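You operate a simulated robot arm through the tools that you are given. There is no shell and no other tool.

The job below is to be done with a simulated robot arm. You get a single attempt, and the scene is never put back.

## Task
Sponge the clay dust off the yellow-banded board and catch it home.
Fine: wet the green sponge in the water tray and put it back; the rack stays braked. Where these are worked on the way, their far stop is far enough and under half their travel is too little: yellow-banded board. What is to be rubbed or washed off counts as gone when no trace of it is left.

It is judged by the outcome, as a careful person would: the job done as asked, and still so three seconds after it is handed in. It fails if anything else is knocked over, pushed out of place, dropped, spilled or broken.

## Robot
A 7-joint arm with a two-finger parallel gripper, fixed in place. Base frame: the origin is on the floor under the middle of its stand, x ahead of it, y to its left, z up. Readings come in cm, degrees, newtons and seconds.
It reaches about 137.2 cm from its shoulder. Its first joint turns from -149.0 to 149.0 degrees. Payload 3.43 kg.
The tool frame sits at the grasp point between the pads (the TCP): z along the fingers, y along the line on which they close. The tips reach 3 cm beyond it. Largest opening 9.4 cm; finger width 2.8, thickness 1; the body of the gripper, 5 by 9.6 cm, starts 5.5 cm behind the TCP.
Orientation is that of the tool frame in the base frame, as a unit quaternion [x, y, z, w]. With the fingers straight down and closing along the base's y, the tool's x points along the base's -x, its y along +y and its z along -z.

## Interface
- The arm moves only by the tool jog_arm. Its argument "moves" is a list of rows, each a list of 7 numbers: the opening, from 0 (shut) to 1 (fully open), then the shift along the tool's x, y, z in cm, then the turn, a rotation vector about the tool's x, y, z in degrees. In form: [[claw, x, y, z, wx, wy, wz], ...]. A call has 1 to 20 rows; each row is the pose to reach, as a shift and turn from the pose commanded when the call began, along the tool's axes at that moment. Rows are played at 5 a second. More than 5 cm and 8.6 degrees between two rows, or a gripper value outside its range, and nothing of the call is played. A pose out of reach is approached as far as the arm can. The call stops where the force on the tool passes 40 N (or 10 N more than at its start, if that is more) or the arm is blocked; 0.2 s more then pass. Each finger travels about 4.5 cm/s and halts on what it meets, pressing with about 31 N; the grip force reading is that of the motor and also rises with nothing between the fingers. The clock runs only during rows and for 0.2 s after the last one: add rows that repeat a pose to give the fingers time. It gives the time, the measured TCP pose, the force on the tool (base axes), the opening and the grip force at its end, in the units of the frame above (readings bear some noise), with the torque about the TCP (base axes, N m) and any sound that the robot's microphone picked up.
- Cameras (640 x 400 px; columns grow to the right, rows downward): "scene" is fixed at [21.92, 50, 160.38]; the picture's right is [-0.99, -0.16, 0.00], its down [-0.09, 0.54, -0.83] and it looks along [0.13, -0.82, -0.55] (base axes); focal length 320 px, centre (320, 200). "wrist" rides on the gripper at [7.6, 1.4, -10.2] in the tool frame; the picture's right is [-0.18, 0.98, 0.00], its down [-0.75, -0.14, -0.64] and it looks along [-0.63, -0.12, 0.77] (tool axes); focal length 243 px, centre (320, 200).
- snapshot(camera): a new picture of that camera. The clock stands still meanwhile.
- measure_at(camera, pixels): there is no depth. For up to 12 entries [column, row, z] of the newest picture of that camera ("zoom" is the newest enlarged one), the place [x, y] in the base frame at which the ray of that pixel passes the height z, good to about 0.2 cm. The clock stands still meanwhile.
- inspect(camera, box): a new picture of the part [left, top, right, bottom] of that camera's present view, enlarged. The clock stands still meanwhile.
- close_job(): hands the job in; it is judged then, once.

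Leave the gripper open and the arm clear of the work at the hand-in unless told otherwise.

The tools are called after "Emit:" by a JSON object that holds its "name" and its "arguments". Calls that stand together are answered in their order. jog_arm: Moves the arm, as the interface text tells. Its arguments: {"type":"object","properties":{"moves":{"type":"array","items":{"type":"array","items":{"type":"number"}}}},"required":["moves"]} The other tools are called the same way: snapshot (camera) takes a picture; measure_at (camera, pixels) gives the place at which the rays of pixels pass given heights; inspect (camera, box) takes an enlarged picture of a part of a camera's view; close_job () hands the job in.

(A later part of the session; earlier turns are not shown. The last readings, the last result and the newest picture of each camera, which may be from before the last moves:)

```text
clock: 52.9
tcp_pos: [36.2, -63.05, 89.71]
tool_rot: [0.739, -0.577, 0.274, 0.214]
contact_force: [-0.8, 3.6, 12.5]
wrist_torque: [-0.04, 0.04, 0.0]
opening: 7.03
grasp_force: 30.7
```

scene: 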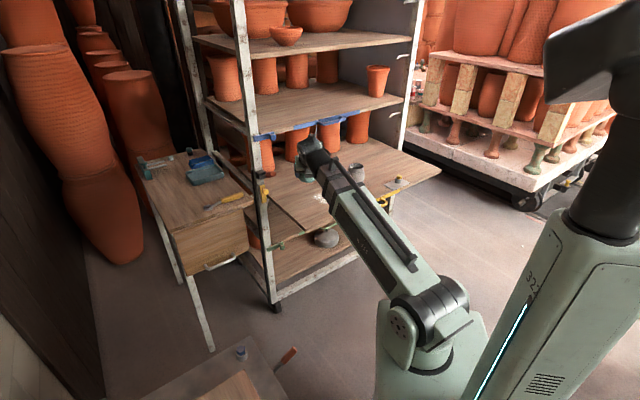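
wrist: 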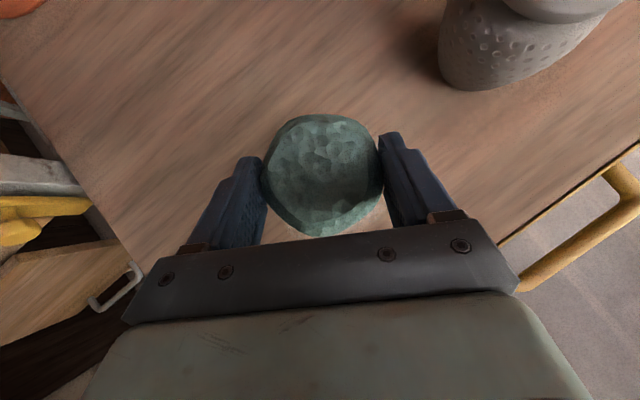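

Contact made, at about 12.5 N down. Now the first rubbing stroke along the board's width only (so the board isn't pushed in): left, back, then right as far as is safe from the jar.

Emit:
{"name": "jog_arm", "arguments": {"moves": [[0.5, -0.47, -1.03, -0.4, 0, 0, 0], [0.5, -0.94, -2.06, -0.8, 0, 0, 0], [0.5, -1.41, -3.09, -1.2, 0, 0, 0], [0.5, -1.88, -4.12, -1.6, 0, 0, 0], [0.5, -1.41, -3.09, -1.2, 0, 0, 0], [0.5, -0.94, -2.06, -0.8, 0, 0, 0], [0.5, -0.47, -1.03, -0.4, 0, 0, 0], [0.5, 0, 0, 0, 0, 0, 0], [0.5, 0.47, 1.03, 0.4, 0, 0, 0], [0.5, 0.94, 2.06, 0.8, 0, 0, 0], [0.5, 1.41, 3.09, 1.2, 0, 0, 0], [0.5, 1.64, 3.61, 1.4, 0, 0, 0], [0.5, 1.17, 2.58, 1.0, 0, 0, 0], [0.5, 0.7, 1.55, 0.6, 0, 0, 0], [0.5, 0, 0, 0, 0, 0, 0]]}}

Emit:
{"name": "inspect", "arguments": {"camera": "scene", "box": [290, 160, 360, 220]}}

Emit:
{"name": "snapshot", "arguments": {"camera": "wrist"}}

```text
clock: 56.1
tcp_pos: [36.06, -62.94, 89.63]
tool_rot: [0.739, -0.577, 0.273, 0.213]
contact_force: [-6.4, -5.2, 8.8]
wrist_torque: [-0.23, 0.0, -0.1]
opening: 7.04
grasp_force: 31.1
```

```text
6.67 times, centred on (325, 190) of scene
```

zoom: 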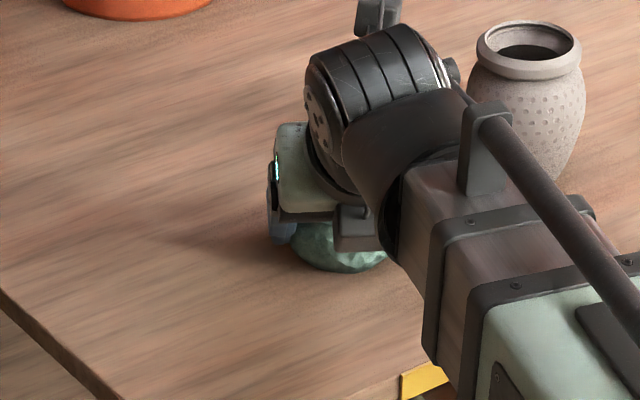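

```text
taken
```

wrist: 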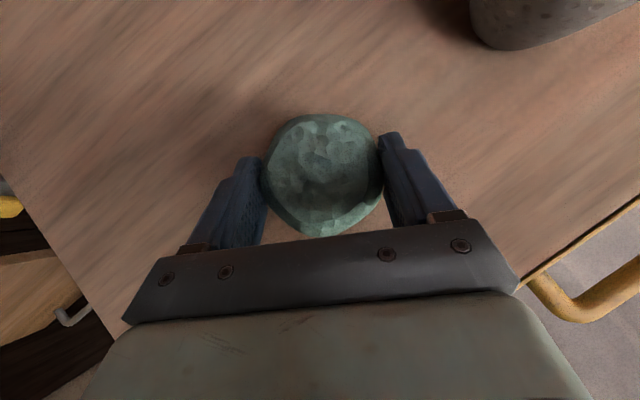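

The dust looks gone already after one pass. I'll lift and inspect the whole patch for any remaining trace.

Emit:
{"name": "jog_arm", "arguments": {"moves": [[0.5, 0.33, 0, -0.38, 0, 0, 0], [0.5, 1.3, 0, -1.52, 0, 0, 0], [0.5, 2.6, 0, -3.04, 0, 0, 0], [0.5, 3.25, -3.0, -3.8, 0, 0, 0], [0.5, 3.25, -6.0, -3.8, 0, 0, 0], [0.5, 3.25, -9.0, -3.8, 0, 0, 0]]}}

Emit:
{"name": "inspect", "arguments": {"camera": "wrist", "box": [300, 20, 560, 220]}}

Emit:
{"name": "inspect", "arguments": {"camera": "scene", "box": [290, 160, 360, 220]}}

Emit:
{"name": "snapshot", "arguments": {"camera": "wrist"}}

```text
clock: 57.5
tcp_pos: [44.9, -60.85, 94.54]
tool_rot: [0.74, -0.577, 0.273, 0.213]
contact_force: [0.3, 0.0, -0.1]
wrist_torque: [0.01, 0.02, 0.0]
opening: 7.03
grasp_force: 31.0
```

```text
2.00 times, centred on (430, 120) of wrist
```

zoom: 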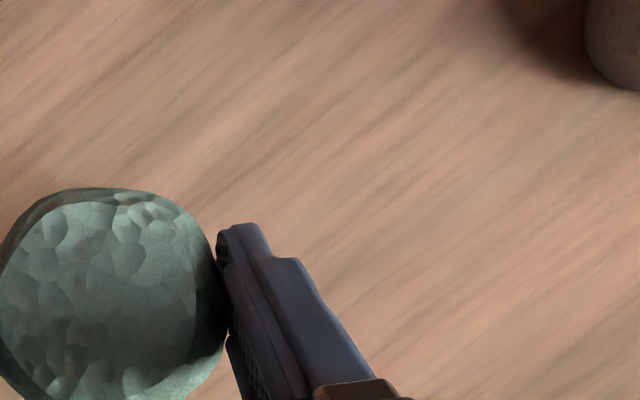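

```text
6.67 times, centred on (325, 190) of scene
```

zoom: 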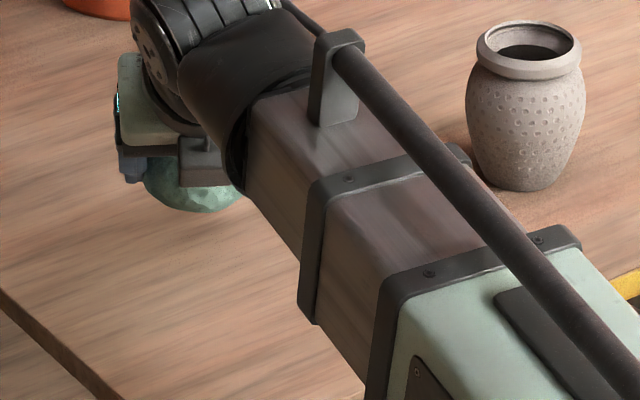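

```text
taken
```

wrist: 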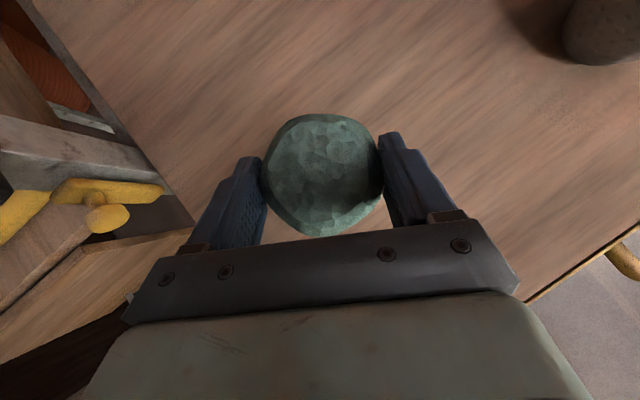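

The patch looks clean. To be sure no faint trace is left, I'll run another pass along the back of the patch, lift, and come down at the front of it.

Emit:
{"name": "jog_arm", "arguments": {"moves": [[0.5, 0, 2.34, 0, 0, 0, 0], [0.5, -1.6, 2.34, 1.9, 0, 0, 0], [0.5, -2.9, 2.34, 3.4, 0, 0, 0], [0.5, -3.25, 2.34, 3.8, 0, 0, 0], [0.5, -2.78, 3.37, 4.2, 0, 0, 0], [0.5, -2.31, 4.4, 4.6, 0, 0, 0], [0.5, -1.84, 5.43, 5.0, 0, 0, 0], [0.5, -1.37, 6.46, 5.4, 0, 0, 0], [0.5, -0.9, 7.49, 5.8, 0, 0, 0], [0.5, -0.43, 8.52, 6.2, 0, 0, 0], [0.5, 0.04, 9.55, 6.6, 0, 0, 0], [0.5, 0.51, 10.58, 7.0, 0, 0, 0], [0.5, 1.16, 10.58, 6.24, 0, 0, 0], [0.5, -1.12, 12.38, 4.29, 0, 0, 0], [0.5, -3.41, 14.17, 2.34, 0, 0, 0], [0.5, -4.06, 14.17, 3.1, 0, 0, 0]]}}

Emit:
{"name": "snapshot", "arguments": {"camera": "wrist"}}

Emit:
{"name": "inspect", "arguments": {"camera": "scene", "box": [240, 130, 420, 240]}}

```text
clock: 60.9
tcp_pos: [30.76, -63.23, 89.48]
tool_rot: [0.74, -0.576, 0.274, 0.214]
contact_force: [-0.1, 3.4, 9.4]
wrist_torque: [0.04, -0.04, 0.03]
opening: 7.01
grasp_force: 31.2
```

```text
taken
```

wrist: 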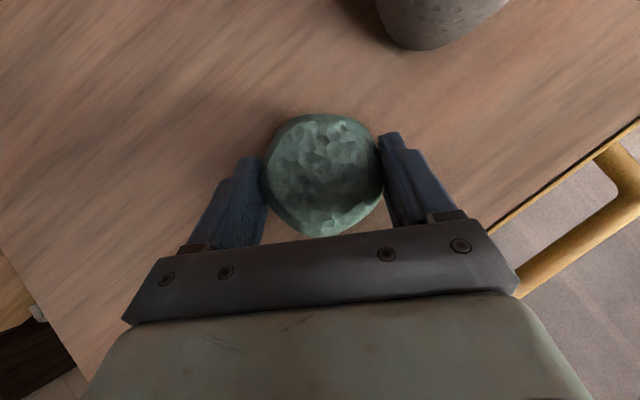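

```text
3.56 times, centred on (330, 185) of scene
```

zoom: 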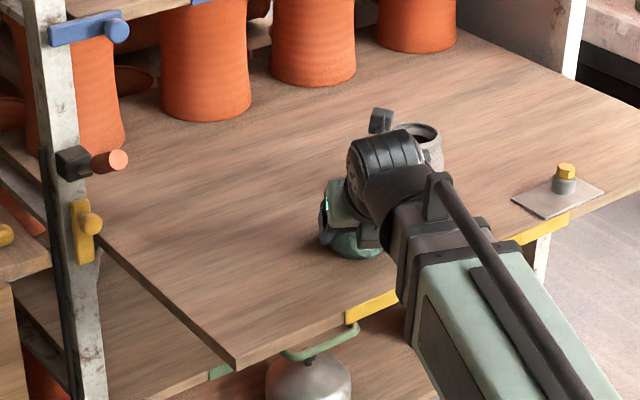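

The board hasn't moved and the contact force is light. Now the front stroke back to the left, then lift.

Emit:
{"name": "jog_arm", "arguments": {"moves": [[0.5, -0.47, -1.03, -0.4, 0, 0, 0], [0.5, -0.94, -2.06, -0.8, 0, 0, 0], [0.5, -1.41, -3.09, -1.2, 0, 0, 0], [0.5, -1.88, -4.12, -1.6, 0, 0, 0], [0.5, -2.35, -5.15, -2.0, 0, 0, 0], [0.5, -2.82, -6.18, -2.4, 0, 0, 0], [0.5, -3.29, -7.21, -2.8, 0, 0, 0], [0.5, -3.76, -8.24, -3.2, 0, 0, 0], [0.5, -4.23, -9.27, -3.6, 0, 0, 0], [0.5, -3.58, -9.27, -4.36, 0, 0, 0], [0.5, -1.6, -9.27, -6.7, 0, 0, 0], [0.5, 0.97, -9.27, -9.69, 0, 0, 0], [0.5, 0.97, -13.0, -9.69, 0, 0, 0]]}}

Emit:
{"name": "inspect", "arguments": {"camera": "wrist", "box": [300, 0, 640, 230]}}

Emit:
{"name": "inspect", "arguments": {"camera": "scene", "box": [270, 150, 370, 230]}}

```text
clock: 63.7
tcp_pos: [42.06, -54.63, 97.61]
tool_rot: [0.74, -0.577, 0.273, 0.213]
contact_force: [-0.1, 0.1, -0.6]
wrist_torque: [0.0, -0.04, 0.02]
opening: 7.0
grasp_force: 31.1
```

```text
1.74 times, centred on (470, 115) of wrist
```

zoom: 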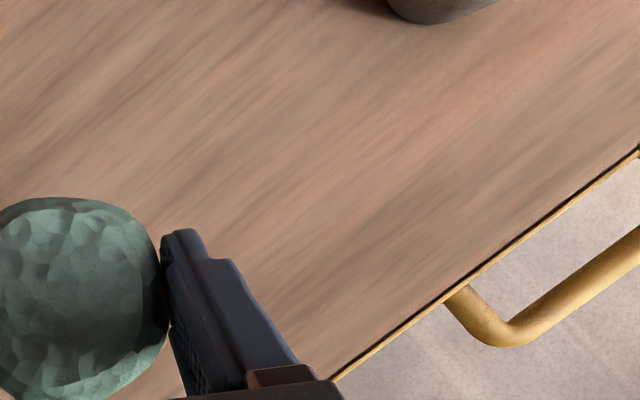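

```text
5.00 times, centred on (320, 190) of scene
```

zoom: 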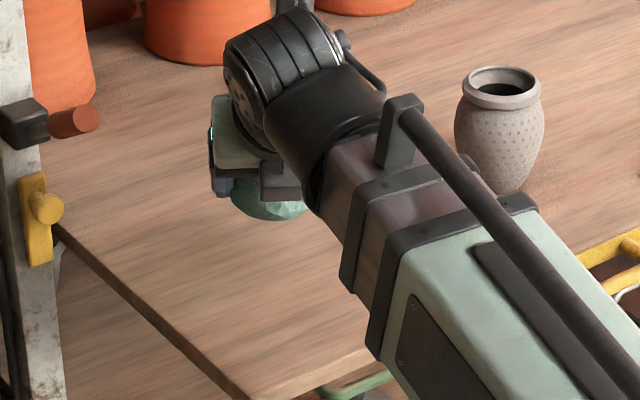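

The board is clean and the jar undisturbed. Now I'll carry the sponge back the same safe way to above its original spot on the table, unwinding the yaw.

Emit:
{"name": "jog_arm", "arguments": {"moves": [[0.5, -0.25, -2.64, -3.3, 0, 0, 0], [0.5, -0.5, -5.27, -6.61, 0, 0, 0], [0.5, -0.75, -7.9, -9.92, 0, 0, 0], [0.5, -1.0, -10.54, -13.22, 0, 0, 0], [0.5, -1.22, -14.85, -14.07, 1.38, 0, -1.61], [0.5, -1.45, -19.16, -14.93, 2.75, 0, -3.23], [0.5, -1.68, -23.47, -15.78, 4.13, 0, -4.84], [0.5, -1.9, -27.78, -16.63, 5.5, 0, -6.45], [0.5, 0.11, -30.44, -14.25, 6.88, 0, -8.06], [0.5, 2.13, -33.11, -11.87, 8.25, 0, -9.68], [0.5, 4.14, -35.77, -9.5, 9.63, 0, -11.29], [0.5, 6.15, -38.43, -7.12, 11, 0, -12.9], [0.5, 8.17, -41.1, -4.74, 12.38, 0, -14.51], [0.5, 10.18, -43.76, -2.36, 13.75, 0, -16.13], [0.5, 11.22, -46.73, 0.28, 15.13, 0, -17.74], [0.5, 12.25, -49.69, 2.92, 16.5, 0, -19.35], [0.5, 13.29, -52.66, 5.57, 17.88, 0, -20.96], [0.5, 14.33, -55.63, 8.21, 19.25, 0, -22.58], [0.5, 15.36, -58.59, 10.85, 20.63, 0, -24.19], [0.5, 16.4, -61.56, 13.49, 22, 0, -25.8]]}}

Emit:
{"name": "snapshot", "arguments": {"camera": "wrist"}}

Emit:
{"name": "snapshot", "arguments": {"camera": "scene"}}

```text
clock: 67.9
tcp_pos: [106.93, -60.19, 97.93]
tool_rot: [0.875, -0.337, 0.323, 0.125]
contact_force: [-0.8, -0.6, -0.6]
wrist_torque: [0.0, 0.02, 0.0]
opening: 7.02
grasp_force: 31.4
```

```text
taken
```

wrist: 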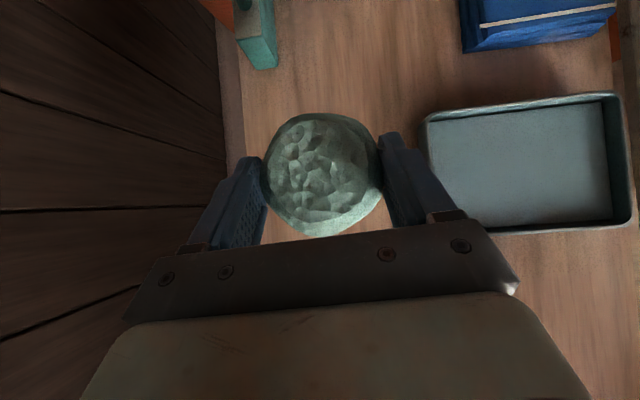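

```text
taken
```

scene: 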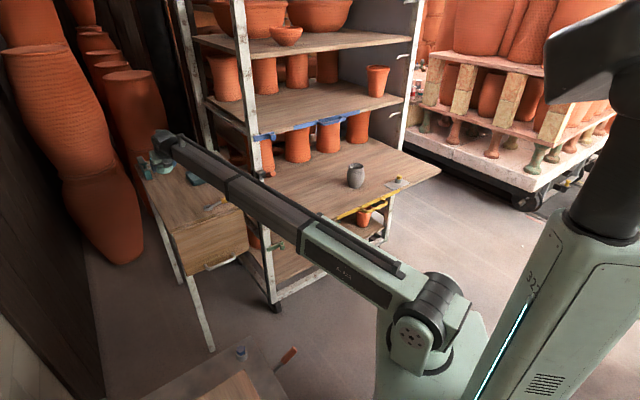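

Exactly over the sponge's home spot. Lowering straight down to just above the table.

Emit:
{"name": "jog_arm", "arguments": {"moves": [[0.5, -1.3, 0, 1.52, 0, 0, 0], [0.5, -2.6, 0, 3.03, 0, 0, 0], [0.5, -3.9, 0, 4.55, 0, 0, 0], [0.5, -4.68, 0, 5.46, 0, 0, 0], [0.5, -5.0, 0, 5.84, 0, 0, 0], [0.5, -5.2, 0, 6.06, 0, 0, 0], [0.5, -5.27, 0, 6.14, 0, 0, 0]]}}

```text
clock: 69.5
tcp_pos: [107.1, -60.27, 89.8]
tool_rot: [0.876, -0.335, 0.324, 0.124]
contact_force: [0.6, 0.1, -0.3]
wrist_torque: [-0.06, 0.01, -0.02]
opening: 7.02
grasp_force: 31.2
```

At z=89.8, just 0.1 cm above the original grasp height, with no contact. A last small lowering, then I'll open slowly.

Emit:
{"name": "jog_arm", "arguments": {"moves": [[0.5, -0.08, 0, 0.1, 0, 0, 0], [0.5, -0.13, 0, 0.15, 0, 0, 0]]}}

```text
clock: 70.1
tcp_pos: [106.9, -60.41, 89.62]
tool_rot: [0.876, -0.336, 0.323, 0.125]
contact_force: [0.6, -0.1, -0.5]
wrist_torque: [-0.03, 0.01, -0.02]
opening: 6.99
grasp_force: 31.1
```

Emit:
{"name": "jog_arm", "arguments": {"moves": [[0.5, -0.06, 0, 0.08, 0, 0, 0], [0.5, -0.13, 0, 0.15, 0, 0, 0]]}}

```text
clock: 70.7
tcp_pos: [106.96, -60.16, 89.59]
tool_rot: [0.875, -0.336, 0.324, 0.125]
contact_force: [-0.1, -1.0, 4.3]
wrist_torque: [0.04, -0.06, 0.02]
opening: 7.01
grasp_force: 31.4
```

The sponge is resting on the table (4 N up). Opening the fingers slowly and evenly, then looking.

Emit:
{"name": "jog_arm", "arguments": {"moves": [[0.7, 0, 0, 0, 0, 0, 0], [0.8, 0, 0, 0, 0, 0, 0], [0.9, 0, 0, 0, 0, 0, 0], [1, 0, 0, 0, 0, 0, 0], [1, 0, 0, 0, 0, 0, 0]]}}

Emit:
{"name": "snapshot", "arguments": {"camera": "wrist"}}

```text
clock: 71.9
tcp_pos: [106.93, -60.26, 89.48]
tool_rot: [0.876, -0.335, 0.324, 0.124]
contact_force: [-0.6, -0.2, -0.2]
wrist_torque: [-0.01, 0.0, -0.01]
opening: 9.4
grasp_force: 0.0
```

```text
taken
```

wrist: 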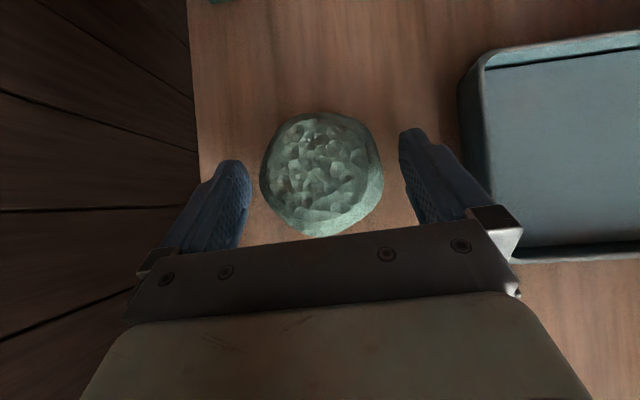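

The sponge is back where it came from. I'll withdraw along the finger axis and move back in front of the table, clear of everything.

Emit:
{"name": "jog_arm", "arguments": {"moves": [[1, 0, 0, -2.5, 0, 0, 0], [1, 0, 0, -6, 0, 0, 0], [1, 0, 0, -10, 0, 0, 0], [1, -1.46, 0.97, -13.6, 0, 0, 0], [1, -2.92, 1.94, -17.2, 0, 0, 0], [1, -4.39, 2.9, -20.8, 0, 0, 0], [1, -5.85, 3.87, -24.4, 0, 0, 0], [1, -7.31, 4.84, -28.0, 0, 0, 0], [1, -10.1, 5.75, -30.92, 0, 0, 0], [1, -12.89, 6.66, -33.83, 0, 0, 0], [1, -15.68, 7.58, -36.75, 0, 0, 0], [1, -18.47, 8.49, -39.66, 0, 0, 0], [1, -21.26, 9.4, -42.58, 0, 0, 0]]}}

Emit:
{"name": "snapshot", "arguments": {"camera": "scene"}}

Emit:
{"name": "inspect", "arguments": {"camera": "scene", "box": [130, 135, 250, 225]}}

```text
clock: 74.7
tcp_pos: [68.04, -38.0, 107.95]
tool_rot: [0.876, -0.336, 0.324, 0.125]
contact_force: [1.2, -0.6, 0.3]
wrist_torque: [-0.02, 0.01, 0.02]
opening: 9.4
grasp_force: 0.1
```

```text
taken
```

scene: 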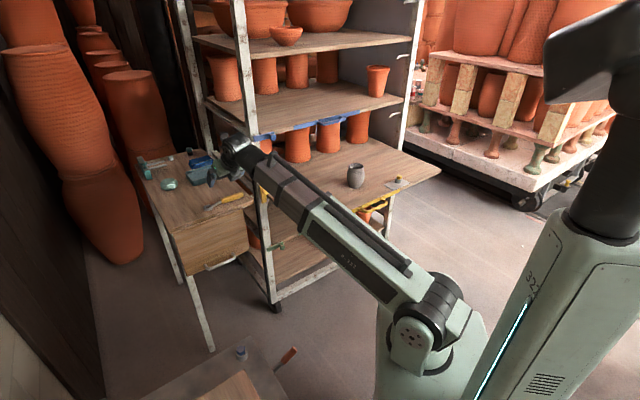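

```text
4.44 times, centred on (190, 180) of scene
```

zoom: 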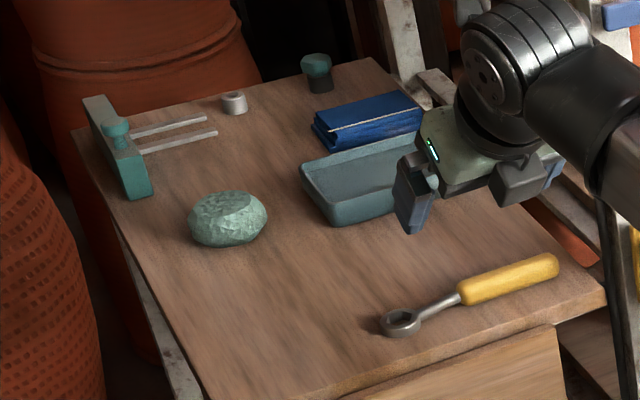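

The sponge sits at its original spot and the board looks clean. Now I'll swing back to the handle-approach pose (the one I withdrew to earlier), turning the tool back.

Emit:
{"name": "jog_arm", "arguments": {"moves": [[1, -1.7, 3.97, -0.8, -0.87, -0.69, 6.14], [1, -3.4, 7.95, -1.6, -1.73, -1.39, 12.29], [0.9, -5.1, 11.92, -2.39, -2.6, -2.08, 18.43], [0.8, -6.8, 15.89, -3.19, -3.47, -2.77, 24.58], [0.7, -8.31, 19.63, -3.7, -4.34, -3.47, 30.72], [0.6, -9.83, 23.37, -4.21, -5.2, -4.16, 36.86], [0.5, -11.34, 27.12, -4.71, -6.07, -4.85, 43.01], [0.36, -12.86, 30.86, -5.22, -6.94, -5.54, 49.15], [0.36, -14.37, 34.6, -5.73, -7.8, -6.24, 55.3], [0.36, -16.11, 38.76, -6.23, -8.67, -6.93, 61.44], [0.36, -17.85, 42.92, -6.74, -9.54, -7.62, 67.58], [0.36, -19.58, 47.08, -7.24, -10.4, -8.32, 73.73], [0.36, -21.32, 51.24, -7.74, -11.27, -9.01, 79.87], [0.36, -25.35, 52.57, -8.85, -12.14, -9.7, 86.02], [0.36, -29.38, 53.9, -9.96, -13.0, -10.39, 92.16]]}}

Emit:
{"name": "snapshot", "arguments": {"camera": "wrist"}}

Emit:
{"name": "snapshot", "arguments": {"camera": "scene"}}

```text
clock: 77.9
tcp_pos: [10.51, -58.65, 96.47]
tool_rot: [-0.372, 0.901, -0.206, 0.086]
contact_force: [-0.2, 0.3, -0.1]
wrist_torque: [-0.01, 0.0, 0.04]
opening: 3.36
grasp_force: 0.0
```

```text
taken
```

wrist: 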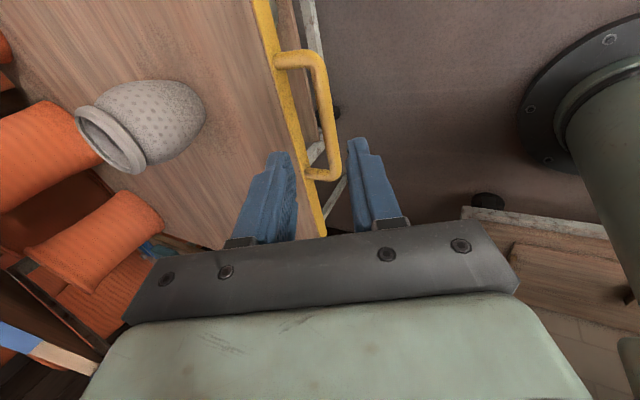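

```text
taken
```

scene: 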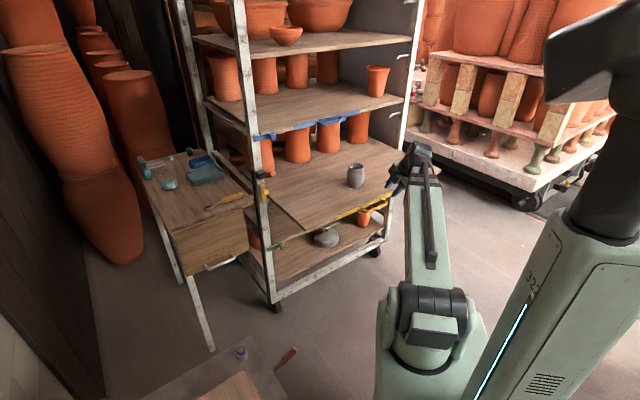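

I'm back at the same pose (the handle appears in the identical place), and the board is fully visible in the scene view. I'll enlarge the cleaned patch to check for any residue before pushing the board in.

Emit:
{"name": "inspect", "arguments": {"camera": "scene", "box": [285, 170, 365, 225]}}

Emit:
{"name": "inspect", "arguments": {"camera": "wrist", "box": [100, 0, 340, 240]}}

```text
7.27 times, centred on (325, 198) of scene
```

zoom: 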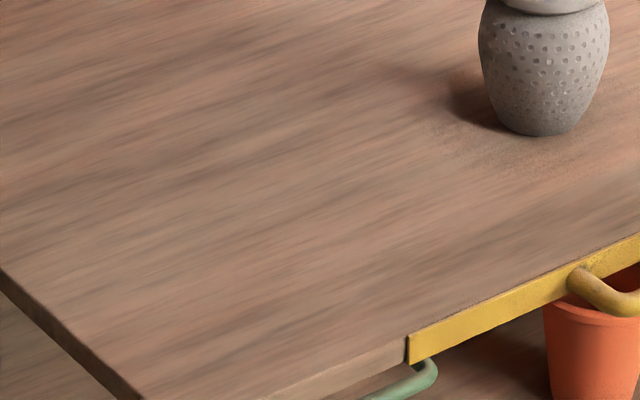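

```text
1.67 times, centred on (220, 120) of wrist
```

zoom: 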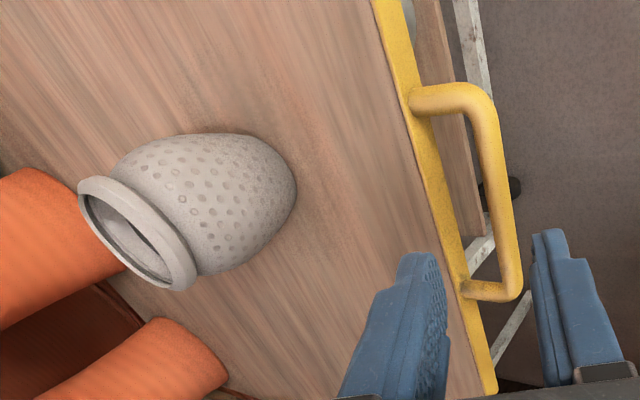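

No trace of dust remains and the jar is fine. Now I'll advance along the fingers to straddle the handle bar again.

Emit:
{"name": "jog_arm", "arguments": {"moves": [[0.36, 0, 0, 3, 0, 0, 0], [0.36, 0, 0, 6, 0, 0, 0], [0.36, 0, 0, 8, 0, 0, 0], [0.36, 0, 0, 9.5, 0, 0, 0]]}}

Emit:
{"name": "snapshot", "arguments": {"camera": "wrist"}}

Emit:
{"name": "inspect", "arguments": {"camera": "scene", "box": [330, 150, 430, 230]}}

```text
clock: 78.9
tcp_pos: [13.5, -61.7, 87.86]
tool_rot: [-0.372, 0.901, -0.206, 0.085]
contact_force: [-0.7, 0.6, 0.8]
wrist_torque: [0.0, 0.03, -0.01]
opening: 3.38
grasp_force: 0.1
```

```text
taken
```

wrist: 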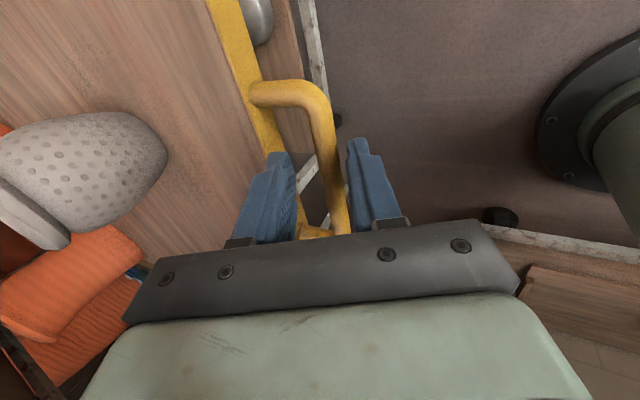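

```text
5.00 times, centred on (380, 190) of scene
```

zoom: 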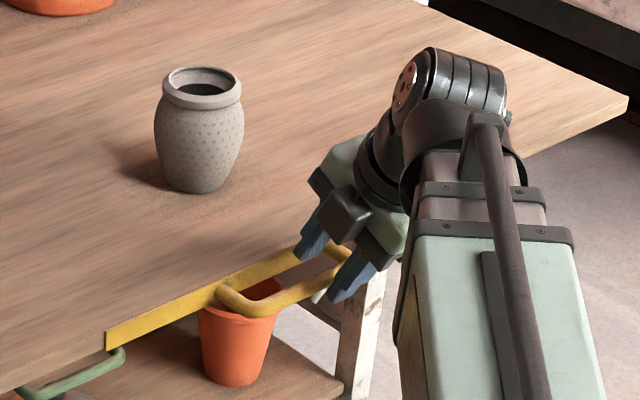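

The bar is between the fingers, nearer the outer one, as needed for pushing. Two more centimetres in.

Emit:
{"name": "jog_arm", "arguments": {"moves": [[0.36, 0, 0.1, 1.0, 0, 0, 0], [0.36, 0, 0.2, 2.0, 0, 0, 0], [0.3, 0, 0.2, 2.0, 0, 0, 0]]}}

Emit:
{"name": "snapshot", "arguments": {"camera": "wrist"}}

```text
clock: 79.7
tcp_pos: [14.06, -62.14, 86.0]
tool_rot: [-0.372, 0.901, -0.206, 0.085]
contact_force: [0.3, 1.8, 0.0]
wrist_torque: [0.01, -0.01, 0.02]
opening: 2.82
grasp_force: 0.1
```

```text
taken
```

wrist: 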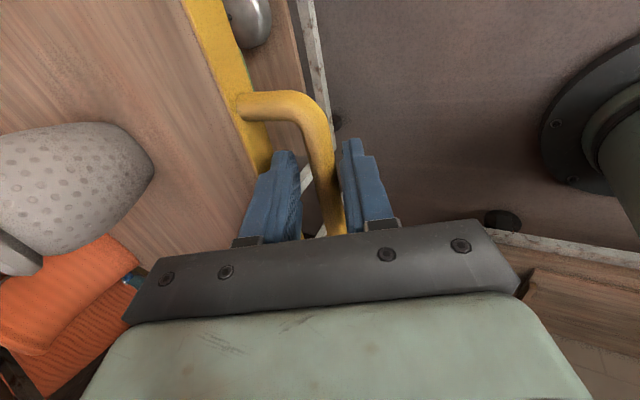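

Now I'll push the board inward slowly, 6 cm first, watching the force and the jar.

Emit:
{"name": "jog_arm", "arguments": {"moves": [[0.3, 0, -0.36, 0.17, 0, 0, 0], [0.3, 0, -0.9, 0.43, 0, 0, 0], [0.3, 0, -1.62, 0.78, 0, 0, 0], [0.3, 0, -2.43, 1.17, 0, 0, 0], [0.3, 0, -3.24, 1.57, 0, 0, 0], [0.3, 0, -4.05, 1.96, 0, 0, 0], [0.3, 0, -4.86, 2.35, 0, 0, 0], [0.3, 0, -5.4, 2.61, 0, 0, 0]]}}

Emit:
{"name": "inspect", "arguments": {"camera": "scene", "box": [230, 110, 430, 230]}}

Emit:
{"name": "snapshot", "arguments": {"camera": "wrist"}}

```text
clock: 81.5
tcp_pos: [18.33, -66.34, 86.14]
tool_rot: [-0.371, 0.901, -0.206, 0.085]
contact_force: [-0.2, 0.6, 0.2]
wrist_torque: [0.07, 0.0, 0.01]
opening: 2.9
grasp_force: 0.6
```

```text
3.20 times, centred on (330, 170) of scene
```

zoom: 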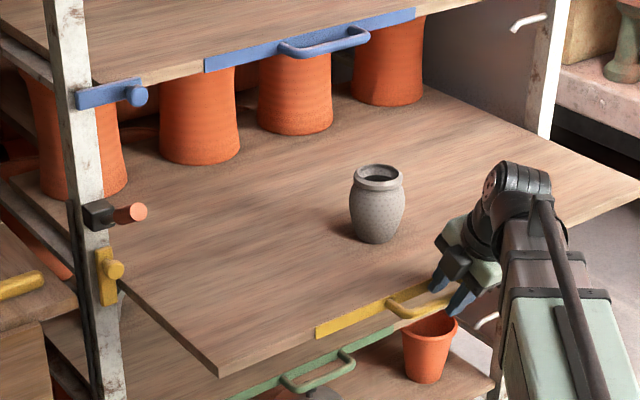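

```text
taken
```

wrist: 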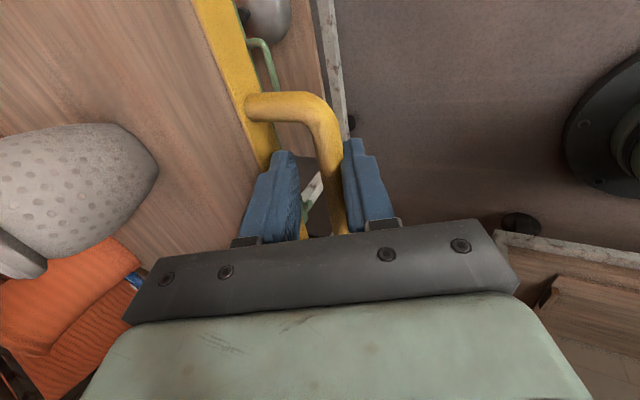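

Pushing is smooth. Before going further in, I'll tilt the tool back to 45° around the bar, so the wrist stays clear of the blue handle above at the end.

Emit:
{"name": "jog_arm", "arguments": {"moves": [[0.3, 0, 0.13, 0.02, 5, 0, 0], [0.3, 0, 0.26, 0.04, 10, 0, 0], [0.3, 0, 0.38, 0.06, 15, 0, 0], [0.3, 0, 0.51, 0.09, 20, 0, 0]]}}

Emit:
{"name": "snapshot", "arguments": {"camera": "wrist"}}

```text
clock: 82.5
tcp_pos: [18.0, -65.99, 85.72]
tool_rot: [-0.35, 0.852, -0.36, 0.149]
contact_force: [-0.9, 0.3, 0.1]
wrist_torque: [0.02, -0.01, -0.02]
opening: 2.83
grasp_force: 0.1
```

```text
taken
```

wrist: 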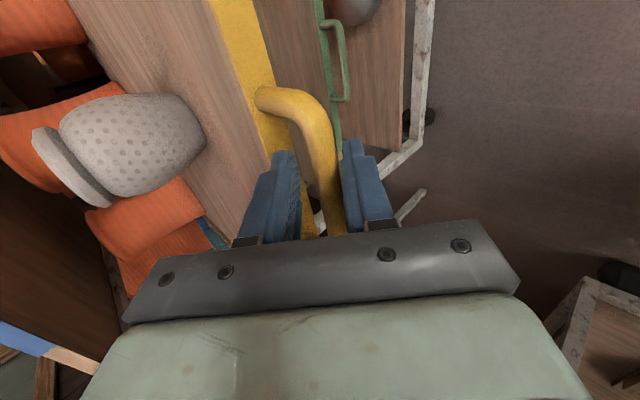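

The geometry looks right. Pushing the board 18 cm further in at about 5 cm/s, with soft start and end.

Emit:
{"name": "jog_arm", "arguments": {"moves": [[0.25, 0, -0.28, 0.29, 0, 0, 0], [0.25, 0, -0.83, 0.86, 0, 0, 0], [0.25, 0, -1.53, 1.58, 0, 0, 0], [0.25, 0, -2.22, 2.3, 0, 0, 0], [0.25, 0, -2.91, 3.02, 0, 0, 0], [0.25, 0, -3.61, 3.74, 0, 0, 0], [0.25, 0, -4.3, 4.46, 0, 0, 0], [0.25, 0, -5.0, 5.18, 0, 0, 0], [0.25, 0, -5.69, 5.9, 0, 0, 0], [0.25, 0, -6.38, 6.62, 0, 0, 0], [0.25, 0, -7.08, 7.34, 0, 0, 0], [0.25, 0, -7.77, 8.06, 0, 0, 0], [0.25, 0, -8.47, 8.78, 0, 0, 0], [0.25, 0, -9.16, 9.5, 0, 0, 0], [0.25, 0, -9.85, 10.22, 0, 0, 0], [0.25, 0, -10.55, 10.94, 0, 0, 0], [0.25, 0, -11.24, 11.66, 0, 0, 0], [0.25, 0, -11.8, 12.24, 0, 0, 0], [0.25, 0, -12.21, 12.67, 0, 0, 0], [0.25, 0, -12.49, 12.96, 0, 0, 0]]}}

Emit:
{"name": "inspect", "arguments": {"camera": "scene", "box": [230, 110, 430, 230]}}

Emit:
{"name": "snapshot", "arguments": {"camera": "wrist"}}

```text
clock: 86.7
tcp_pos: [30.72, -78.88, 85.67]
tool_rot: [-0.351, 0.852, -0.36, 0.148]
contact_force: [-2.0, 1.3, -2.4]
wrist_torque: [-0.02, 0.06, 0.05]
opening: 2.53
grasp_force: 1.6
```

```text
3.20 times, centred on (330, 170) of scene
```

zoom: 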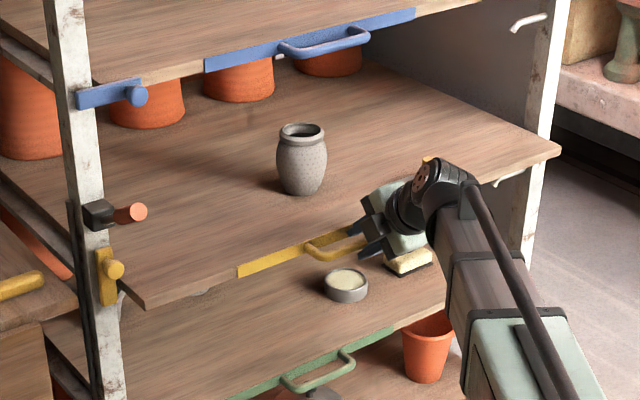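

```text
taken
```

wrist: 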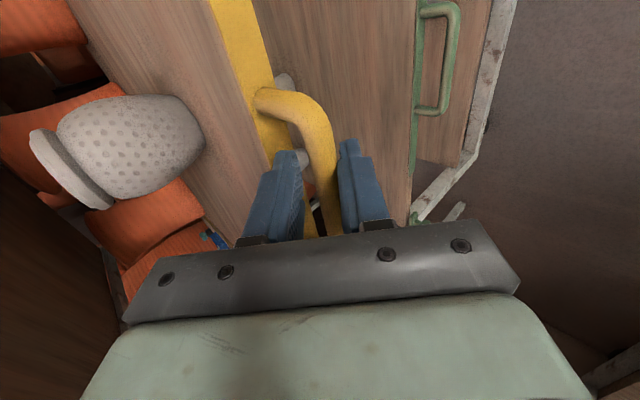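

About 6 cm remain. I'll push slowly at 0.5 cm per row and watch for the home stop.

Emit:
{"name": "jog_arm", "arguments": {"moves": [[0.25, 0, -0.35, 0.36, 0, 0, 0], [0.25, 0, -0.69, 0.72, 0, 0, 0], [0.25, 0, -1.04, 1.08, 0, 0, 0], [0.25, 0, -1.39, 1.44, 0, 0, 0], [0.25, 0, -1.74, 1.8, 0, 0, 0], [0.25, 0, -2.08, 2.16, 0, 0, 0], [0.25, 0, -2.43, 2.52, 0, 0, 0], [0.25, 0, -2.78, 2.88, 0, 0, 0], [0.25, 0, -3.12, 3.24, 0, 0, 0], [0.25, 0, -3.47, 3.6, 0, 0, 0], [0.25, 0, -3.82, 3.96, 0, 0, 0], [0.25, 0, -4.09, 4.25, 0, 0, 0]]}}

Emit:
{"name": "inspect", "arguments": {"camera": "scene", "box": [230, 130, 400, 230]}}

Emit:
{"name": "snapshot", "arguments": {"camera": "wrist"}}

```text
clock: 89.3
tcp_pos: [35.01, -83.02, 85.67]
tool_rot: [-0.351, 0.852, -0.36, 0.147]
contact_force: [-0.8, 1.8, -2.9]
wrist_torque: [0.04, 0.01, 0.06]
opening: 2.51
grasp_force: 1.8
```

```text
3.76 times, centred on (315, 180) of scene
```

zoom: 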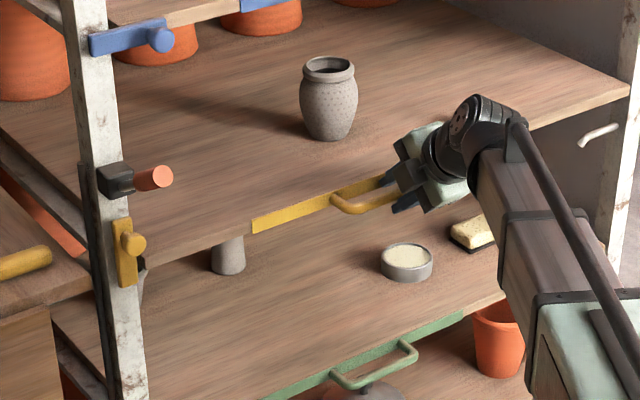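

```text
taken
```

wrist: 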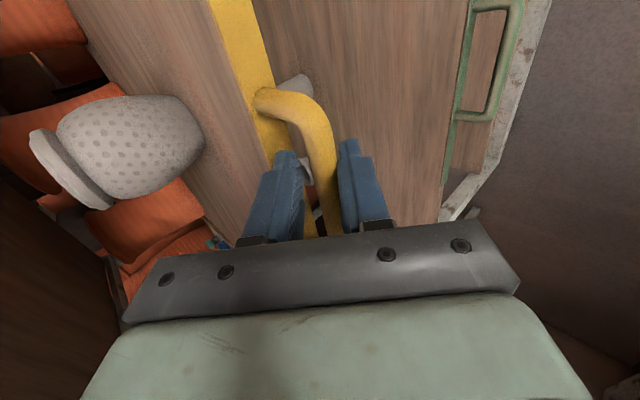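

The board front is within about a centimetre of where it started. I'll keep easing in at 0.3 cm per row until I feel the stop.

Emit:
{"name": "jog_arm", "arguments": {"moves": [[0.25, 0, -0.21, 0.22, 0, 0, 0], [0.25, 0, -0.42, 0.43, 0, 0, 0], [0.25, 0, -0.62, 0.65, 0, 0, 0], [0.25, 0, -0.83, 0.86, 0, 0, 0], [0.25, 0, -1.04, 1.08, 0, 0, 0], [0.25, 0, -1.25, 1.3, 0, 0, 0]]}}

Emit:
{"name": "inspect", "arguments": {"camera": "scene", "box": [230, 130, 400, 230]}}

```text
clock: 90.3
tcp_pos: [35.1, -83.14, 85.23]
tool_rot: [-0.355, 0.854, -0.352, 0.146]
contact_force: [-22.2, 16.8, -19.5]
wrist_torque: [-0.16, 0.27, 0.43]
opening: 1.84
grasp_force: 22.6
stopped in row 4: the force on the tool passed its limit at 45 N (the readings are from after the stop); the commanded pose is now the measured one
```

```text
3.76 times, centred on (315, 180) of scene
```

zoom: 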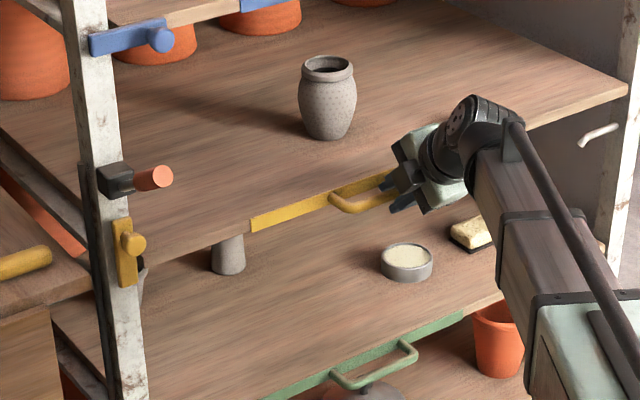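

A firm stop: 45 N with almost no motion, so the board looks home. I'll compare with the initial picture using the identical enlarged region.

Emit:
{"name": "inspect", "arguments": {"camera": "scene", "box": [230, 140, 310, 200]}}

```text
6.67 times, centred on (270, 170) of scene
```

zoom: 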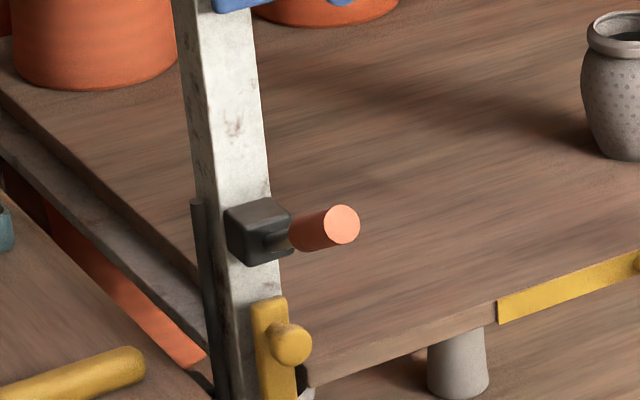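

Pixel-for-pixel the same as at the start (band end at (497,300), jar and pots in place), so the board is home. Now I'll relieve the push, open slightly and withdraw along the fingers without dragging the handle.

Emit:
{"name": "jog_arm", "arguments": {"moves": [[0.3, 0, 0.14, -0.15, 0, 0, 0], [0.36, 0, 0.28, -0.29, 0, 0, 0], [0.36, 0, 0.28, -0.29, 0, 0, 0], [0.36, 0, 0.28, -1.5, 0, 0, 0], [0.36, 0, 0.28, -3, 0, 0, 0], [0.36, 0, 0.28, -5, 0, 0, 0], [0.36, 0, 0.28, -8, 0, 0, 0], [0.36, 0, 0.28, -12, 0, 0, 0], [0.36, 0, 0.28, -15, 0, 0, 0]]}}

Emit:
{"name": "snapshot", "arguments": {"camera": "wrist"}}

Emit:
{"name": "inspect", "arguments": {"camera": "scene", "box": [230, 140, 310, 200]}}

```text
clock: 92.3
tcp_pos: [27.65, -75.85, 95.85]
tool_rot: [-0.353, 0.853, -0.356, 0.147]
contact_force: [0.1, -0.6, -1.1]
wrist_torque: [0.03, 0.05, 0.01]
opening: 3.38
grasp_force: 0.1
```

```text
taken
```

wrist: 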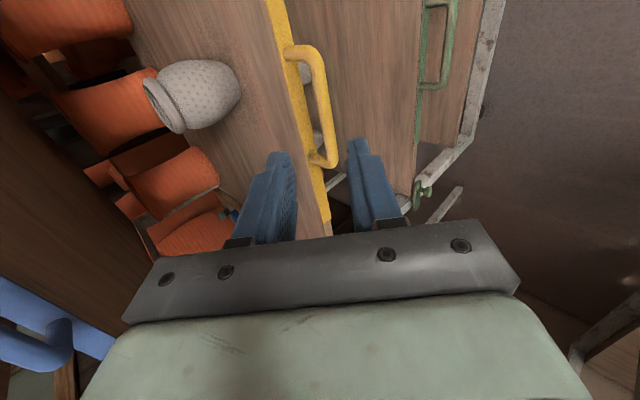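

```text
6.67 times, centred on (270, 170) of scene
```

zoom: 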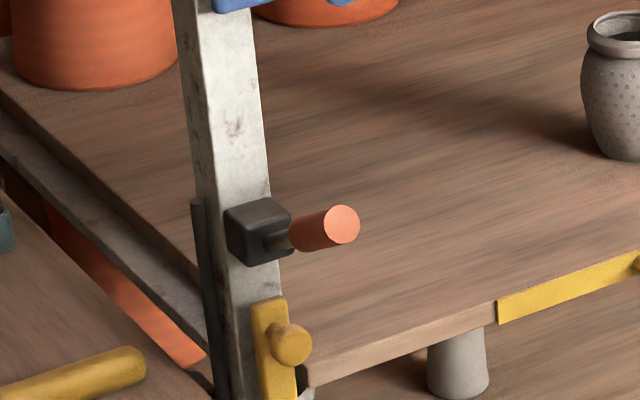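

The board stays home. Next is the catch. I'll slide left along the rack front with fingers closed to a spot where the wrist camera can see the yellow catch, still outside the brake lever.

Emit:
{"name": "jog_arm", "arguments": {"moves": [[0.3, -4.27, 0.26, -1.5, 0, 0, 0], [0.2, -8.53, 0.52, -3.0, 0, 0, 0], [0.1, -12.8, 0.78, -4.5, 0, 0, 0], [0, -17.07, 1.03, -5.5, 0, 0, 0], [0, -21.3, 1.29, -6.5, 0, 0, 0], [0, -25.6, 1.55, -7.1, 0, 0, 0], [0, -29.87, 1.81, -7.7, 0, 0, 0]]}}

Emit:
{"name": "snapshot", "arguments": {"camera": "wrist"}}

Emit:
{"name": "snapshot", "arguments": {"camera": "scene"}}

```text
clock: 93.9
tcp_pos: [44.01, -49.87, 99.92]
tool_rot: [-0.352, 0.853, -0.357, 0.147]
contact_force: [-0.2, -0.7, 0.3]
wrist_torque: [-0.03, 0.01, 0.0]
opening: 0.0
grasp_force: 31.6
```

```text
taken
```

wrist: 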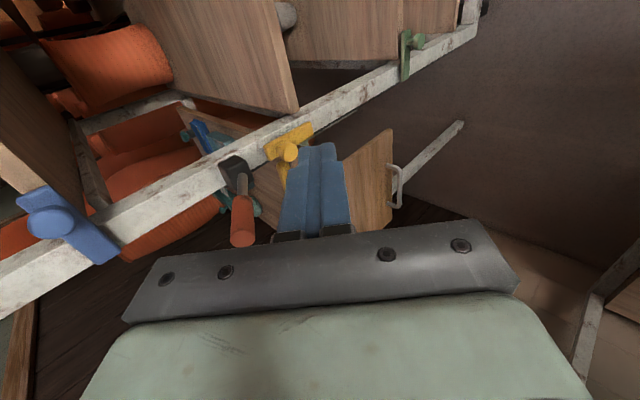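

```text
taken
```

scene: 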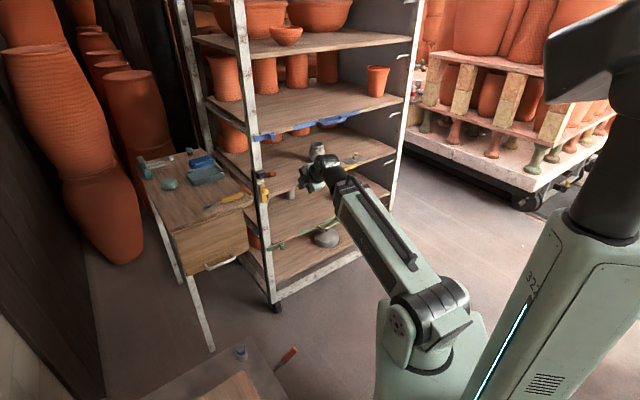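

The catch is visible at wrist (290,148), alongside the closed blue and green catches for comparison. I'll enlarge all three.

Emit:
{"name": "inspect", "arguments": {"camera": "wrist", "box": [210, 100, 350, 260]}}

Emit:
{"name": "inspect", "arguments": {"camera": "wrist", "box": [370, 10, 470, 90]}}

Emit:
{"name": "inspect", "arguments": {"camera": "scene", "box": [240, 160, 300, 210]}}

Emit:
{"name": "inspect", "arguments": {"camera": "scene", "box": [250, 225, 310, 265]}}

```text
2.50 times, centred on (280, 180) of wrist
```

zoom: 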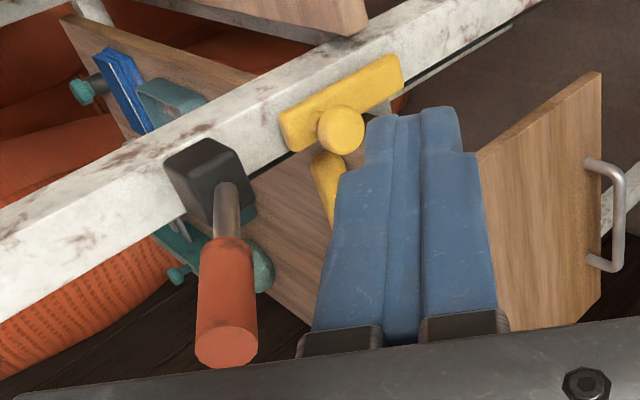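

```text
5.00 times, centred on (420, 50) of wrist
```

zoom: 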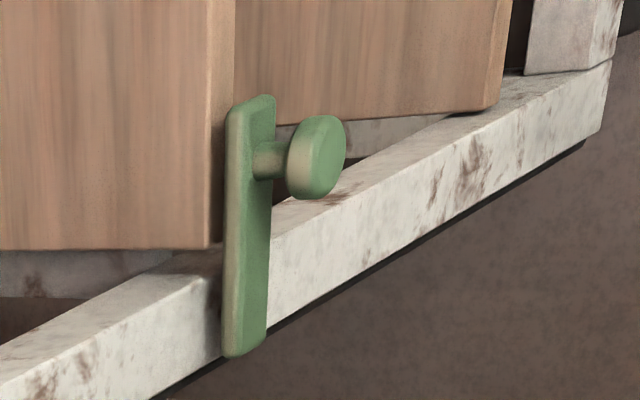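

```text
8.00 times, centred on (270, 185) of scene
```

zoom: 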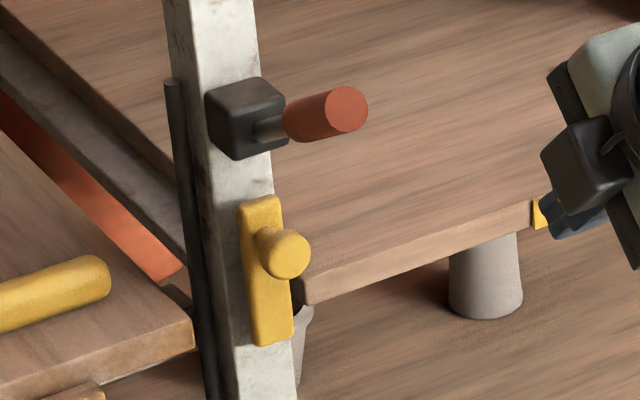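

```text
10.00 times, centred on (280, 245) of scene
```

zoom: 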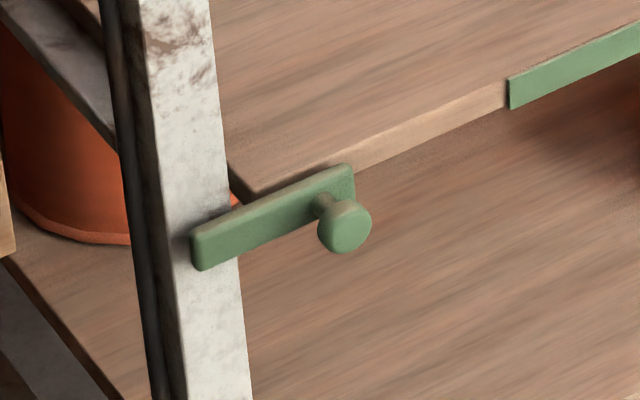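

The catch shape is clear: a bar with a mushroom knob near its free (upper) end, pivoted at the lower end on the post; the green one shows the closed position, lying across the board front. I'll triangulate the knob, the bar ends and the brake lever.

Emit:
{"name": "measure_at", "arguments": {"camera": "wrist", "pixels": [[288.8, 152, 86], [288.8, 152, 90], [268, 152, 88], [268, 152, 92], [312.8, 128, 80], [312.8, 128, 84], [242.4, 240, 96], [242.4, 240, 100], [242, 180, 94], [242, 180, 98], [336, 60, 86], [297, 92, 84]]}}

Emit:
{"name": "measure_at", "arguments": {"camera": "scene", "pixels": [[265.9, 191.75, 86], [265.9, 191.75, 90], [262.3, 185, 88], [262.3, 185, 92], [264.1, 202.8, 80], [264.1, 202.8, 84], [273.4, 173.5, 96], [273.4, 173.5, 100], [265, 176, 94], [265, 176, 98], [268.3, 195.6, 86], [254, 203, 85.8]]}}

```text
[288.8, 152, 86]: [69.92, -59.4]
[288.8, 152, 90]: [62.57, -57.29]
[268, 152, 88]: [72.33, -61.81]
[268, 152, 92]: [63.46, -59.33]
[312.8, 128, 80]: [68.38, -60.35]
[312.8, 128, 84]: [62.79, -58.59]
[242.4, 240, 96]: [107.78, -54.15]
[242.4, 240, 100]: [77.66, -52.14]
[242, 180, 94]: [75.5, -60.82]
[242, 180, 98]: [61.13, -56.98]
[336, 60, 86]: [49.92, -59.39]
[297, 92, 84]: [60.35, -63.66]
```

```text
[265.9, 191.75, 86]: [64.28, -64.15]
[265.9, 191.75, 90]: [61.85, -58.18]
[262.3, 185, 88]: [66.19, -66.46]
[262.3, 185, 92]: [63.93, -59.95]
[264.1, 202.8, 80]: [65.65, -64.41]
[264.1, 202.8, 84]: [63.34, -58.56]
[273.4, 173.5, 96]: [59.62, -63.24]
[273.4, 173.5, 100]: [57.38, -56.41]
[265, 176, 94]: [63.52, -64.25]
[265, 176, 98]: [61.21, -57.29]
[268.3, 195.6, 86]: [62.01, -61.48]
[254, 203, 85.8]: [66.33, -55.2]
```

Triangulation gives: knob at about (61.4,-57.0,90.7), the bar's pivot end at z≈84.5, and the lever above it running from z≈98 at the post out to z≈103. I'll bring the fingers nearly horizontal, level with the knob but to its right and in front of the board, below the lever.

Emit:
{"name": "jog_arm", "arguments": {"moves": [[0, 0.3, -0.48, 2.13, 7, 0, 0], [0, 0.6, -0.97, 4.26, 14, 0, 0], [0, 0.9, -1.45, 6.39, 21, 0, 0], [0, 1.2, -1.93, 8.52, 28, 0, 0], [0, 1.5, -2.42, 10.65, 35, 0, 0], [0, 1.82, -2.9, 12.78, 42, 0, 0], [0, 1.82, -2.9, 12.78, 42, 0, 0]]}}

Emit:
{"name": "snapshot", "arguments": {"camera": "wrist"}}

Emit:
{"name": "inspect", "arguments": {"camera": "scene", "box": [210, 120, 370, 240]}}

```text
clock: 95.5
tcp_pos: [50.94, -59.1, 95.4]
tool_rot: [-0.277, 0.679, -0.629, 0.259]
contact_force: [0.4, -0.2, -0.4]
wrist_torque: [-0.01, 0.0, -0.02]
opening: 0.0
grasp_force: 30.9
out of reach, approached as far as the arm can: row 6, 7
```

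```text
taken
```

wrist: 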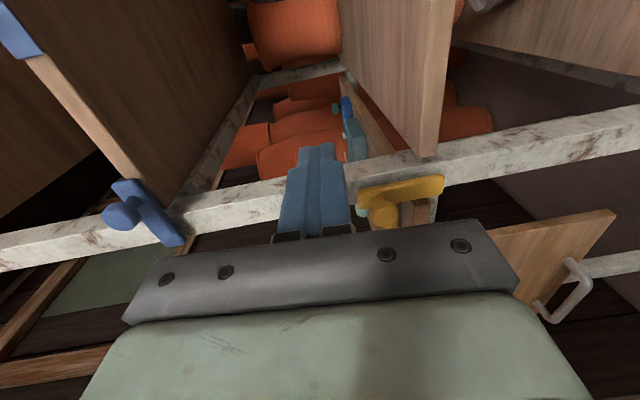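

```text
3.33 times, centred on (290, 180) of scene
```

zoom: 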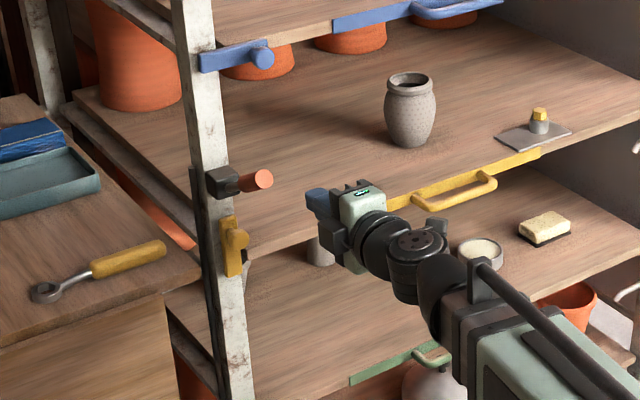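

The arm can't go quite that low with fully horizontal fingers (it stopped at z=95.4). I'll ease the tilt by 10° so the fingers point slightly down, and lower to knob height.

Emit:
{"name": "jog_arm", "arguments": {"moves": [[0, 0, 1.3, 0.1, -4, 0, 0], [0, 0, 2.6, 0.2, -8, 0, 0], [0, 0, 3.6, 0.27, -10, 0, 0], [0, 0, 4.4, 0.33, -10, 0, 0], [0, 0, 4.4, 0.33, -10, 0, 0]]}}

Emit:
{"name": "snapshot", "arguments": {"camera": "wrist"}}

Emit:
{"name": "inspect", "arguments": {"camera": "scene", "box": [240, 150, 320, 210]}}

```text
clock: 96.7
tcp_pos: [50.85, -59.1, 88.47]
tool_rot: [-0.298, 0.721, -0.578, 0.239]
contact_force: [0.2, -0.2, -0.1]
wrist_torque: [0.0, 0.01, 0.0]
opening: 0.0
grasp_force: 31.0
```

```text
taken
```

wrist: 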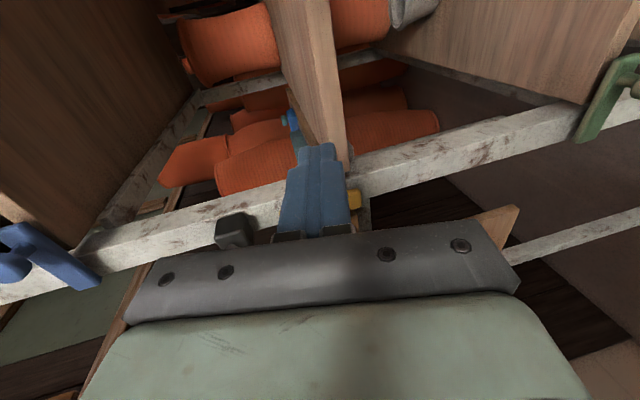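

```text
6.67 times, centred on (280, 180) of scene
```

zoom: 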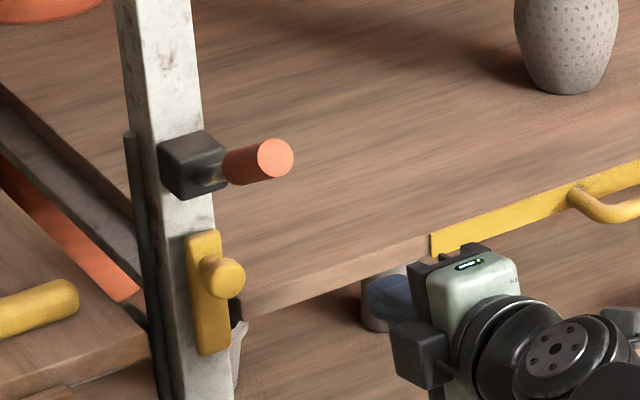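

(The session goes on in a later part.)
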